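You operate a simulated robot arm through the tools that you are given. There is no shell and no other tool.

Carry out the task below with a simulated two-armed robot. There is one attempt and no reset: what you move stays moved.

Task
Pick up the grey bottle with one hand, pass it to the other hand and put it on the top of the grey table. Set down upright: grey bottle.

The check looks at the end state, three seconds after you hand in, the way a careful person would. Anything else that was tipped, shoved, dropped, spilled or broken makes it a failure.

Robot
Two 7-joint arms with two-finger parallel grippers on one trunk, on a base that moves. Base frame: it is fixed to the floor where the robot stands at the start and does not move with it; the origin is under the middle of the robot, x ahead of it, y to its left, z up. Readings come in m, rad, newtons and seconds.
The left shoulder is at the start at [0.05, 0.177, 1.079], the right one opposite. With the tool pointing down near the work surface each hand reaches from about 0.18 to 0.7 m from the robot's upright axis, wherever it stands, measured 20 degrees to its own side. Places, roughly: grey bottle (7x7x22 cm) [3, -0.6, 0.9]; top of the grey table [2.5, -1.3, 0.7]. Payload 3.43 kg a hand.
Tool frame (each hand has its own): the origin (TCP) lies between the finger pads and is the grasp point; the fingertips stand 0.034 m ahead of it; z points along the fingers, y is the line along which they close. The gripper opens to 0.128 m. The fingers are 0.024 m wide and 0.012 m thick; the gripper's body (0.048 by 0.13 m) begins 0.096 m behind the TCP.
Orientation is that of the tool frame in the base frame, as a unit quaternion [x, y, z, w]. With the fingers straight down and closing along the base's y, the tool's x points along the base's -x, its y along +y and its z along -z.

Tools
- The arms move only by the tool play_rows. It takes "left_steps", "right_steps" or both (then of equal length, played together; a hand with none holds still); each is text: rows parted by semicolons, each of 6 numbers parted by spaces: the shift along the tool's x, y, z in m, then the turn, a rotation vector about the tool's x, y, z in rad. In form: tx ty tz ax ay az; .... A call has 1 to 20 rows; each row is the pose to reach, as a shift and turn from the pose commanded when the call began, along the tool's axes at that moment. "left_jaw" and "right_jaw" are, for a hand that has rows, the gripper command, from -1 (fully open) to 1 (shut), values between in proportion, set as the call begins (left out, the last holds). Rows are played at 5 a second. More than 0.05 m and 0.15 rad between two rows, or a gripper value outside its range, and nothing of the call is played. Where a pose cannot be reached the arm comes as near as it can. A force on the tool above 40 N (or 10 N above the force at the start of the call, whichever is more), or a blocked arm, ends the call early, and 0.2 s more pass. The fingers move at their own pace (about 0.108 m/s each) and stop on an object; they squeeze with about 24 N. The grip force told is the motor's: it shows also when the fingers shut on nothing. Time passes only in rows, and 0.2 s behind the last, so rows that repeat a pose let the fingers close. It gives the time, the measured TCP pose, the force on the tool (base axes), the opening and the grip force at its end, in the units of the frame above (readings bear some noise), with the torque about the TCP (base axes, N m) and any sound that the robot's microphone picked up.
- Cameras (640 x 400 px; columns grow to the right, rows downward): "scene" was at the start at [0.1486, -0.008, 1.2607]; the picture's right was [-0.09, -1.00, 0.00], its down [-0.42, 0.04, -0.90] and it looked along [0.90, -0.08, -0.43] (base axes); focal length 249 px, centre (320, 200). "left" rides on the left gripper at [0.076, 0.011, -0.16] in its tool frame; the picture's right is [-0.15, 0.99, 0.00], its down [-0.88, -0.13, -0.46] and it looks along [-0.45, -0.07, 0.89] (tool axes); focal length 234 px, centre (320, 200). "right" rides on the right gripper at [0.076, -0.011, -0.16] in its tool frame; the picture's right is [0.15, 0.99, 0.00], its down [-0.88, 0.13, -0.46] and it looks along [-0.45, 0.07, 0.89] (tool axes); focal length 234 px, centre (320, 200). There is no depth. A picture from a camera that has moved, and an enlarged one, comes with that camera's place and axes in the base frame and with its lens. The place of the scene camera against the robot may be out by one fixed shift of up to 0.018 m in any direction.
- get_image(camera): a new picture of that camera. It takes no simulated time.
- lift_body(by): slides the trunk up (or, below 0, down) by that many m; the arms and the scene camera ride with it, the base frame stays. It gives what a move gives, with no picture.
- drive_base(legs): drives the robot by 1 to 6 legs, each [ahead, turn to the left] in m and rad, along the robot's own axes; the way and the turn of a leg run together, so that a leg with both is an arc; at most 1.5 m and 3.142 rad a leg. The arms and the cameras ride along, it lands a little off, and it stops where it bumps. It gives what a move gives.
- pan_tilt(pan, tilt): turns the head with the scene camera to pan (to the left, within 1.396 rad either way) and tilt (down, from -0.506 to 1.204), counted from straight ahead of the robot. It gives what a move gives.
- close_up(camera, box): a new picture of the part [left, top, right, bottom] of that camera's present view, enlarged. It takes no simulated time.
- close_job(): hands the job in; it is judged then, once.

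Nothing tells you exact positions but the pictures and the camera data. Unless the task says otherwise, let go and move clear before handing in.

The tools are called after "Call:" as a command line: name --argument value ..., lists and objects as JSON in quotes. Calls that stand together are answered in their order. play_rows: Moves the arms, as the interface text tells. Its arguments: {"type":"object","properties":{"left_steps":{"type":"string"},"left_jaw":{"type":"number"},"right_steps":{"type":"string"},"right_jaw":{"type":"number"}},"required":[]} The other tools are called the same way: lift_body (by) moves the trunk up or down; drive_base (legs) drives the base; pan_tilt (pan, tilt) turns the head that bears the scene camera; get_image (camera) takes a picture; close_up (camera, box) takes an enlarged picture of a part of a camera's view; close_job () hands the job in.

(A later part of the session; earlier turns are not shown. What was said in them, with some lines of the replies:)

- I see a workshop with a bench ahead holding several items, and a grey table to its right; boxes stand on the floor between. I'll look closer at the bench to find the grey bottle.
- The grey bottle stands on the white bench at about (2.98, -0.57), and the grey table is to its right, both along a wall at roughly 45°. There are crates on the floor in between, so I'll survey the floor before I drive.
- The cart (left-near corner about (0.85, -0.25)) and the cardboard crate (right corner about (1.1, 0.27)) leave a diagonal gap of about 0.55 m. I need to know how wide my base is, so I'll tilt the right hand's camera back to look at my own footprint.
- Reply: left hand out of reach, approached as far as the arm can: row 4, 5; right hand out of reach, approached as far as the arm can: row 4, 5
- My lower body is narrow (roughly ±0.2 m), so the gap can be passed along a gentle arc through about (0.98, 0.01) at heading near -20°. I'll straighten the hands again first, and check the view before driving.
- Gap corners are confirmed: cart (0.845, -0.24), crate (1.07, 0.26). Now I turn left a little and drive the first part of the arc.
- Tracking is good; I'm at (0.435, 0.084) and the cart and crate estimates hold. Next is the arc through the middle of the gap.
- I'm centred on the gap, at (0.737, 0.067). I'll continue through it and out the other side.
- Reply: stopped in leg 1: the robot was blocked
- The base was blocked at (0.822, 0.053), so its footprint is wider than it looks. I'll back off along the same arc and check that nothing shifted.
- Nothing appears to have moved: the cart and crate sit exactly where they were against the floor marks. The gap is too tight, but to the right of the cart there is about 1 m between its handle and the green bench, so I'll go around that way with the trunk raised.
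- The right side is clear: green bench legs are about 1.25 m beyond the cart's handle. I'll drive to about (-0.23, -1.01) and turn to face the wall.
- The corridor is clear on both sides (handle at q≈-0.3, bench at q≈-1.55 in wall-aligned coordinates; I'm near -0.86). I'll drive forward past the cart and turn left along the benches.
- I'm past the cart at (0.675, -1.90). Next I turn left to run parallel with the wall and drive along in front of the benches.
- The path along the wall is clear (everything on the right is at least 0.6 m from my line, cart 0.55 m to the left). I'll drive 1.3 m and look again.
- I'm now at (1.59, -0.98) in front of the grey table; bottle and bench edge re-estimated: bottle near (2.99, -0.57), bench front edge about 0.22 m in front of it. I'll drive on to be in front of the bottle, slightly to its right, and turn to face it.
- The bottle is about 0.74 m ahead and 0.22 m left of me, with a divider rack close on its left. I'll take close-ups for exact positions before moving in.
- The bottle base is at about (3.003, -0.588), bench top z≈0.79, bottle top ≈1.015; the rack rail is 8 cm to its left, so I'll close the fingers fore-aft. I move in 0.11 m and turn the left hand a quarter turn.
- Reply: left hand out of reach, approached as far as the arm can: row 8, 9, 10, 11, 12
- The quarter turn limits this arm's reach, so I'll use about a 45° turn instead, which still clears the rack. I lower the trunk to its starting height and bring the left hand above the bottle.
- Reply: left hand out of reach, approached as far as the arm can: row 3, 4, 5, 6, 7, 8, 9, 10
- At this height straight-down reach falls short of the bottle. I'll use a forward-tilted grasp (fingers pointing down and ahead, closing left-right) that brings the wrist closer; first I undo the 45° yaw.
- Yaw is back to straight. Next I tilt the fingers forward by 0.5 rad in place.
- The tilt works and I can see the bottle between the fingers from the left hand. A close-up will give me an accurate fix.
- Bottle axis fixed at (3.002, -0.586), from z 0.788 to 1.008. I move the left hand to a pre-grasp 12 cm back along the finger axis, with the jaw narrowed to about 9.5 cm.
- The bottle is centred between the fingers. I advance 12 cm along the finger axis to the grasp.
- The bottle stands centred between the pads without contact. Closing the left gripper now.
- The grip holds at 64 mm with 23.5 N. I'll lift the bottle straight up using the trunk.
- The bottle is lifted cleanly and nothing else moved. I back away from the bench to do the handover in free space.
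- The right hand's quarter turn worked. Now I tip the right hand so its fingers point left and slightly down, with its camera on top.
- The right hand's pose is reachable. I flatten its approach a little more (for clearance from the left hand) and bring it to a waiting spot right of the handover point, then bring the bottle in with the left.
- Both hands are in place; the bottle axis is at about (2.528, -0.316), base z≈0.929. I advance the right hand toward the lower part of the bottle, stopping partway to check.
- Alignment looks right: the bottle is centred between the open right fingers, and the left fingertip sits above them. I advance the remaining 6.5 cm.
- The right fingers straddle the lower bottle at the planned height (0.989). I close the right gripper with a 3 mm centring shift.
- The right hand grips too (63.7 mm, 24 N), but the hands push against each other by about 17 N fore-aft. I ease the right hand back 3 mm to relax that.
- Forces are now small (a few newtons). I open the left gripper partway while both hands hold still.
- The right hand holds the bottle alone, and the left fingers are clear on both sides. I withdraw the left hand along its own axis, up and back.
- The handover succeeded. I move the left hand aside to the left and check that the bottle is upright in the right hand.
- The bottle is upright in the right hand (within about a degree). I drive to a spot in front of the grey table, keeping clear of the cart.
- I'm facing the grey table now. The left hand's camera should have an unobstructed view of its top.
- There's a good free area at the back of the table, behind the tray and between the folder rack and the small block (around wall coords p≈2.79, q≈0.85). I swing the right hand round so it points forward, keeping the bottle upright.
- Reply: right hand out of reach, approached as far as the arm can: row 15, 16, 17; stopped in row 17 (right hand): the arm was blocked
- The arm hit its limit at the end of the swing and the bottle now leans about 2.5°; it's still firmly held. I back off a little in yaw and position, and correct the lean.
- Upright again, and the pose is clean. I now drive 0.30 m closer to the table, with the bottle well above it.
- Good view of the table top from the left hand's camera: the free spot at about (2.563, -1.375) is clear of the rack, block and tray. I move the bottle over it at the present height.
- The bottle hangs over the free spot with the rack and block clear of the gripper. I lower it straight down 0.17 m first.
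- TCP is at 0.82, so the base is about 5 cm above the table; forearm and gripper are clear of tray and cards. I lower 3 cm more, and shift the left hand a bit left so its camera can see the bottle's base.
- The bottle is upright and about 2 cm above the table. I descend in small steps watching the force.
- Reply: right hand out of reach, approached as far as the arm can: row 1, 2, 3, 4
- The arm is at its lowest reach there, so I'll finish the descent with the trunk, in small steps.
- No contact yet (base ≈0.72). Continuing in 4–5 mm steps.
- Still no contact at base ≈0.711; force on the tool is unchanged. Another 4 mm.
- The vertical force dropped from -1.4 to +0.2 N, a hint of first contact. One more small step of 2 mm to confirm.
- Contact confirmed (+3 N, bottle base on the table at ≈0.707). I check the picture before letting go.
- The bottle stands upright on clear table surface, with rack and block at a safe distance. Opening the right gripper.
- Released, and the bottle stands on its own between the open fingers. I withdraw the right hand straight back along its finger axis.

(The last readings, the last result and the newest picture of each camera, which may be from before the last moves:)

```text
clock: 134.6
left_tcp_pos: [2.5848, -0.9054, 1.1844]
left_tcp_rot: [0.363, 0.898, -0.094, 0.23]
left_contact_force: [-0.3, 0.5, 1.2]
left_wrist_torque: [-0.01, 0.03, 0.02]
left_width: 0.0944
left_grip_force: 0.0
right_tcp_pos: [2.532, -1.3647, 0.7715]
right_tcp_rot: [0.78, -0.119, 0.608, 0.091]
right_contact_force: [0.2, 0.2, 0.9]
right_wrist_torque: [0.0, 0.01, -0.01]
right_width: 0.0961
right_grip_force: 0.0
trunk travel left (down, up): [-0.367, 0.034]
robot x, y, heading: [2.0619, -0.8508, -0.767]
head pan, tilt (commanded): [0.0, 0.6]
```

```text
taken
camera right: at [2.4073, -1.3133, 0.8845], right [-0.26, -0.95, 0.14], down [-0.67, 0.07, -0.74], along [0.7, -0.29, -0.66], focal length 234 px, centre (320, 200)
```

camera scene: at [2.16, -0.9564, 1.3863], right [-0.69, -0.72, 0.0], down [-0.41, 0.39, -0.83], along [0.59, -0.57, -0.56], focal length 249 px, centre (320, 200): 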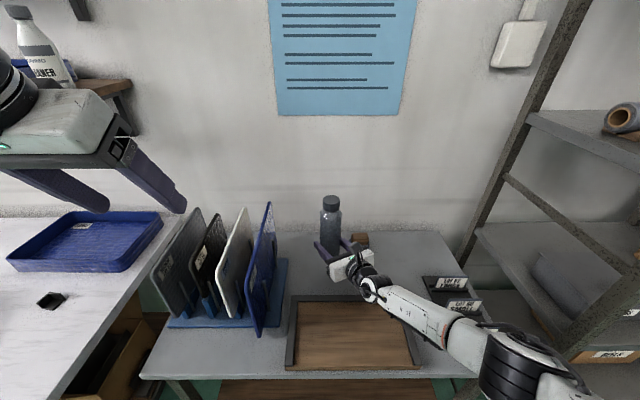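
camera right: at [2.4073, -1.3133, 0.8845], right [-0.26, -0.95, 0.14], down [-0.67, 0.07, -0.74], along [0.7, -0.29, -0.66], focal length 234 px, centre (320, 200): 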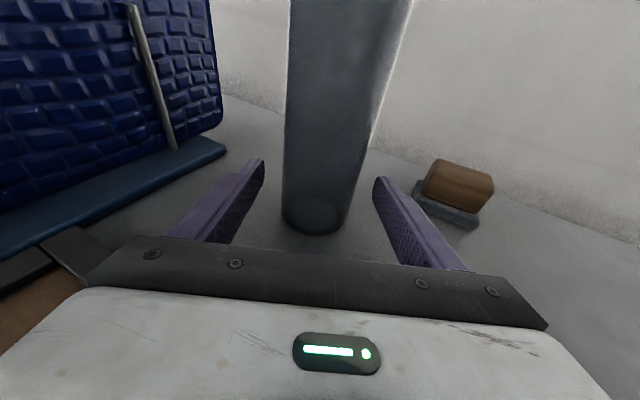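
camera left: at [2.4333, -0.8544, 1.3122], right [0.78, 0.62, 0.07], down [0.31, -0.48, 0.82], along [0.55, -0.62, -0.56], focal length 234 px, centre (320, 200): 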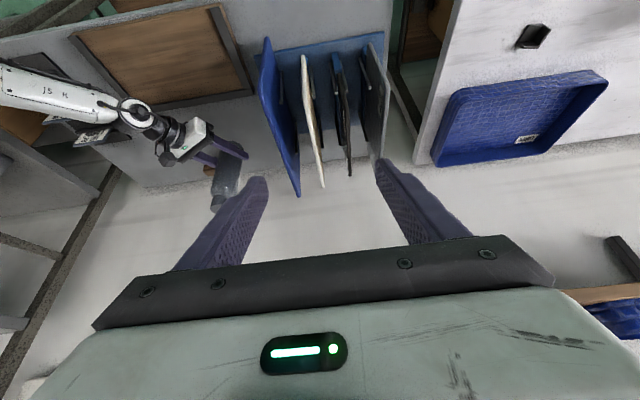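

The hand backs out along its axis with the bottle centred and unmoved. I continue until the fingers are well clear.

Call:
play_rows --right_steps "0 0 -0.03 0 0 0; 0 0 -0.06 0 0 0; 0 0 -0.09 0 0 0; 0 0 -0.12 0 0 0; 0 0 -0.12 0 0 0"

Call:
get_image --camera "right"

Call:
get_image --camera "scene"

```text
clock: 135.8
left_tcp_pos: [2.5856, -0.9056, 1.1835]
left_tcp_rot: [0.363, 0.898, -0.094, 0.23]
left_contact_force: [0.3, -0.1, 0.4]
left_wrist_torque: [0.02, 0.02, 0.0]
left_width: 0.0949
left_grip_force: 0.0
right_tcp_pos: [2.4226, -1.3286, 0.7998]
right_tcp_rot: [0.78, -0.12, 0.607, 0.091]
right_contact_force: [-0.2, -0.2, 0.1]
right_wrist_torque: [0.01, 0.0, 0.03]
right_width: 0.0961
right_grip_force: 0.1
trunk travel left (down, up): [-0.367, 0.034]
robot x, y, heading: [2.0587, -0.8469, -0.765]
head pan, tilt (commanded): [0.0, 0.6]
```

```text
taken
camera right: at [2.297, -1.2775, 0.9128], right [-0.26, -0.96, 0.14], down [-0.67, 0.07, -0.74], along [0.7, -0.29, -0.66], focal length 234 px, centre (320, 200)
```

right: 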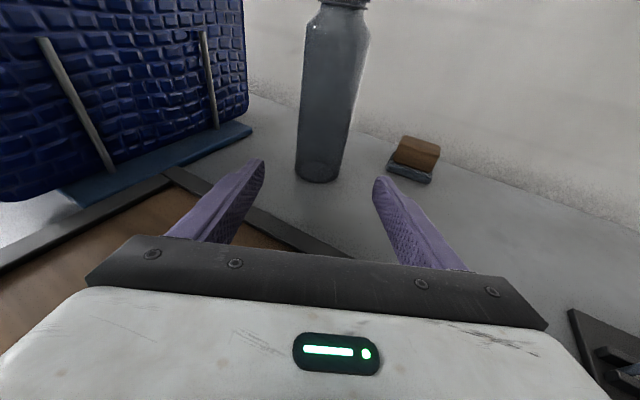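

```text
taken
camera scene: at [2.1606, -0.9559, 1.3632], right [-0.69, -0.72, 0.0], down [-0.41, 0.39, -0.82], along [0.59, -0.57, -0.57], focal length 249 px, centre (320, 200)
```

scene: 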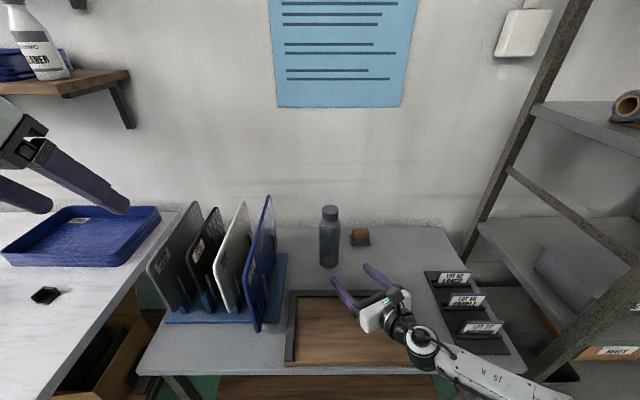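

The bottle stands upright in place and everything on the table is undisturbed. I raise the right hand and back the robot off.

Call:
play_rows --right_steps "0.0388 0 -0.0098 0 0 0; 0.0775 0 -0.0196 0 0 0; 0.1163 0 -0.0295 0 0 0; 0.1551 0 -0.0393 0 0 0; 0.1551 0 -0.0393 0 0 0"

Call:
drive_base --legs '[[-0.3, 0]]'

Call:
get_image --camera "scene"

Call:
get_image --camera "left"

```text
clock: 137.0
left_tcp_pos: [2.5849, -0.9052, 1.1842]
left_tcp_rot: [0.363, 0.898, -0.094, 0.229]
left_contact_force: [-1.0, 0.3, 1.0]
left_wrist_torque: [-0.01, 0.0, -0.02]
left_width: 0.0945
left_grip_force: 0.1
right_tcp_pos: [2.4216, -1.3297, 0.9628]
right_tcp_rot: [0.78, -0.119, 0.608, 0.091]
right_contact_force: [-0.1, 0.2, 0.5]
right_wrist_torque: [-0.02, -0.06, -0.01]
right_width: 0.0961
right_grip_force: 0.0
trunk travel left (down, up): [-0.367, 0.034]
robot x, y, heading: [2.0619, -0.8451, -0.764]
head pan, tilt (commanded): [0.0, 0.6]
```

```text
clock: 139.0
left_tcp_pos: [2.3678, -0.6958, 1.1846]
left_tcp_rot: [0.363, 0.898, -0.095, 0.231]
left_contact_force: [0.1, 0.4, 0.4]
left_wrist_torque: [-0.02, 0.03, 0.02]
left_width: 0.0947
left_grip_force: 0.1
right_tcp_pos: [2.2052, -1.1198, 0.9626]
right_tcp_rot: [0.78, -0.12, 0.608, 0.092]
right_contact_force: [-0.3, -0.1, -0.2]
right_wrist_torque: [0.02, -0.01, 0.0]
right_width: 0.096
right_grip_force: 0.1
trunk travel left (down, up): [-0.367, 0.034]
robot x, y, heading: [1.8424, -0.6375, -0.765]
head pan, tilt (commanded): [0.0, 0.6]
```

```text
taken
camera scene: at [1.9431, -0.7466, 1.3633], right [-0.69, -0.72, 0.0], down [-0.41, 0.39, -0.83], along [0.6, -0.57, -0.56], focal length 249 px, centre (320, 200)
```

scene: 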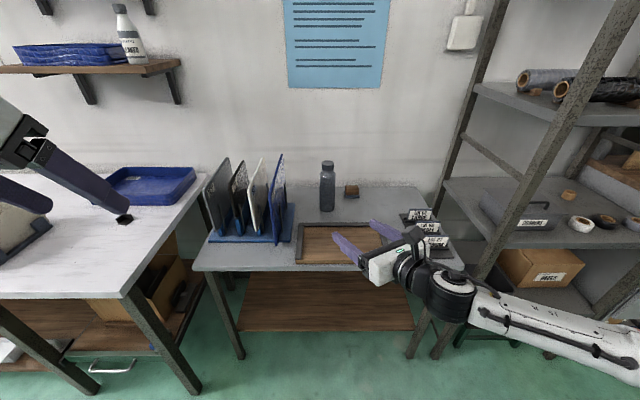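

```text
taken
camera left: at [2.2726, -0.5871, 1.2881], right [0.78, 0.62, 0.07], down [0.31, -0.48, 0.82], along [0.55, -0.62, -0.56], focal length 234 px, centre (320, 200)
```

left: 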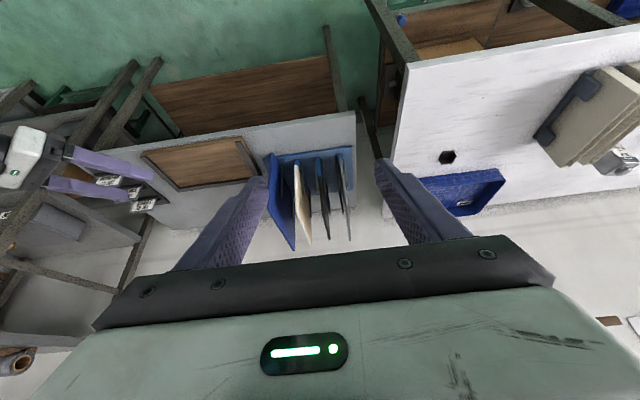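

I've backed clear. One last close look at the bottle before handing in.

Call:
close_up --camera "scene" --box '[190, 130, 470, 305]'

```text
2.29 times, centred on (330, 218) of scene
camera zoom: at [1.9431, -0.7466, 1.3633], right [-0.69, -0.72, 0.0], down [-0.41, 0.39, -0.83], along [0.6, -0.57, -0.56], focal length 568 px, centre (297, 160)
```

zoom: 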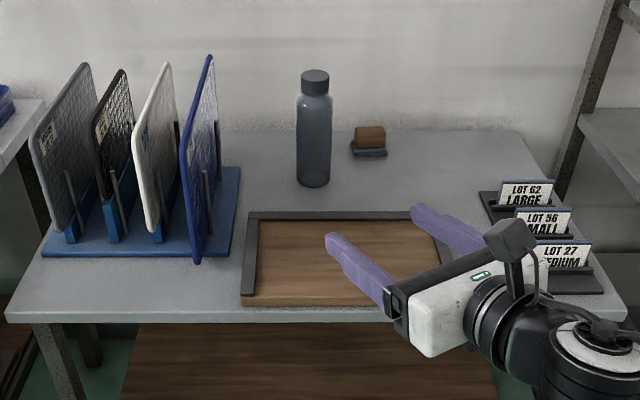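

The grey bottle stands upright on the grey table top. Both hands are empty and clear, and nothing on the table has moved, so I'm handing in.

Call:
close_job

```text
The job is handed in.
```

The grey bottle is standing upright on the top of the grey table. The left hand picked it up from the white bench and passed it to the right hand, which set it down. Both hands have let go and backed clear, and the job is handed in.

- **Where it stands:** in the open space at the back of the table, behind the wooden tray and between the folder rack and the small block. The last picture shows it upright with nothing else on the table out of place.
- **One bump:** on the way in, the base was blocked between the cart and the cardboard crate. I backed off and compared pictures from almost the same spot. Neither had moved as far as I could see, and I went round the cart the other way. I did not look at the crate again before handing in.
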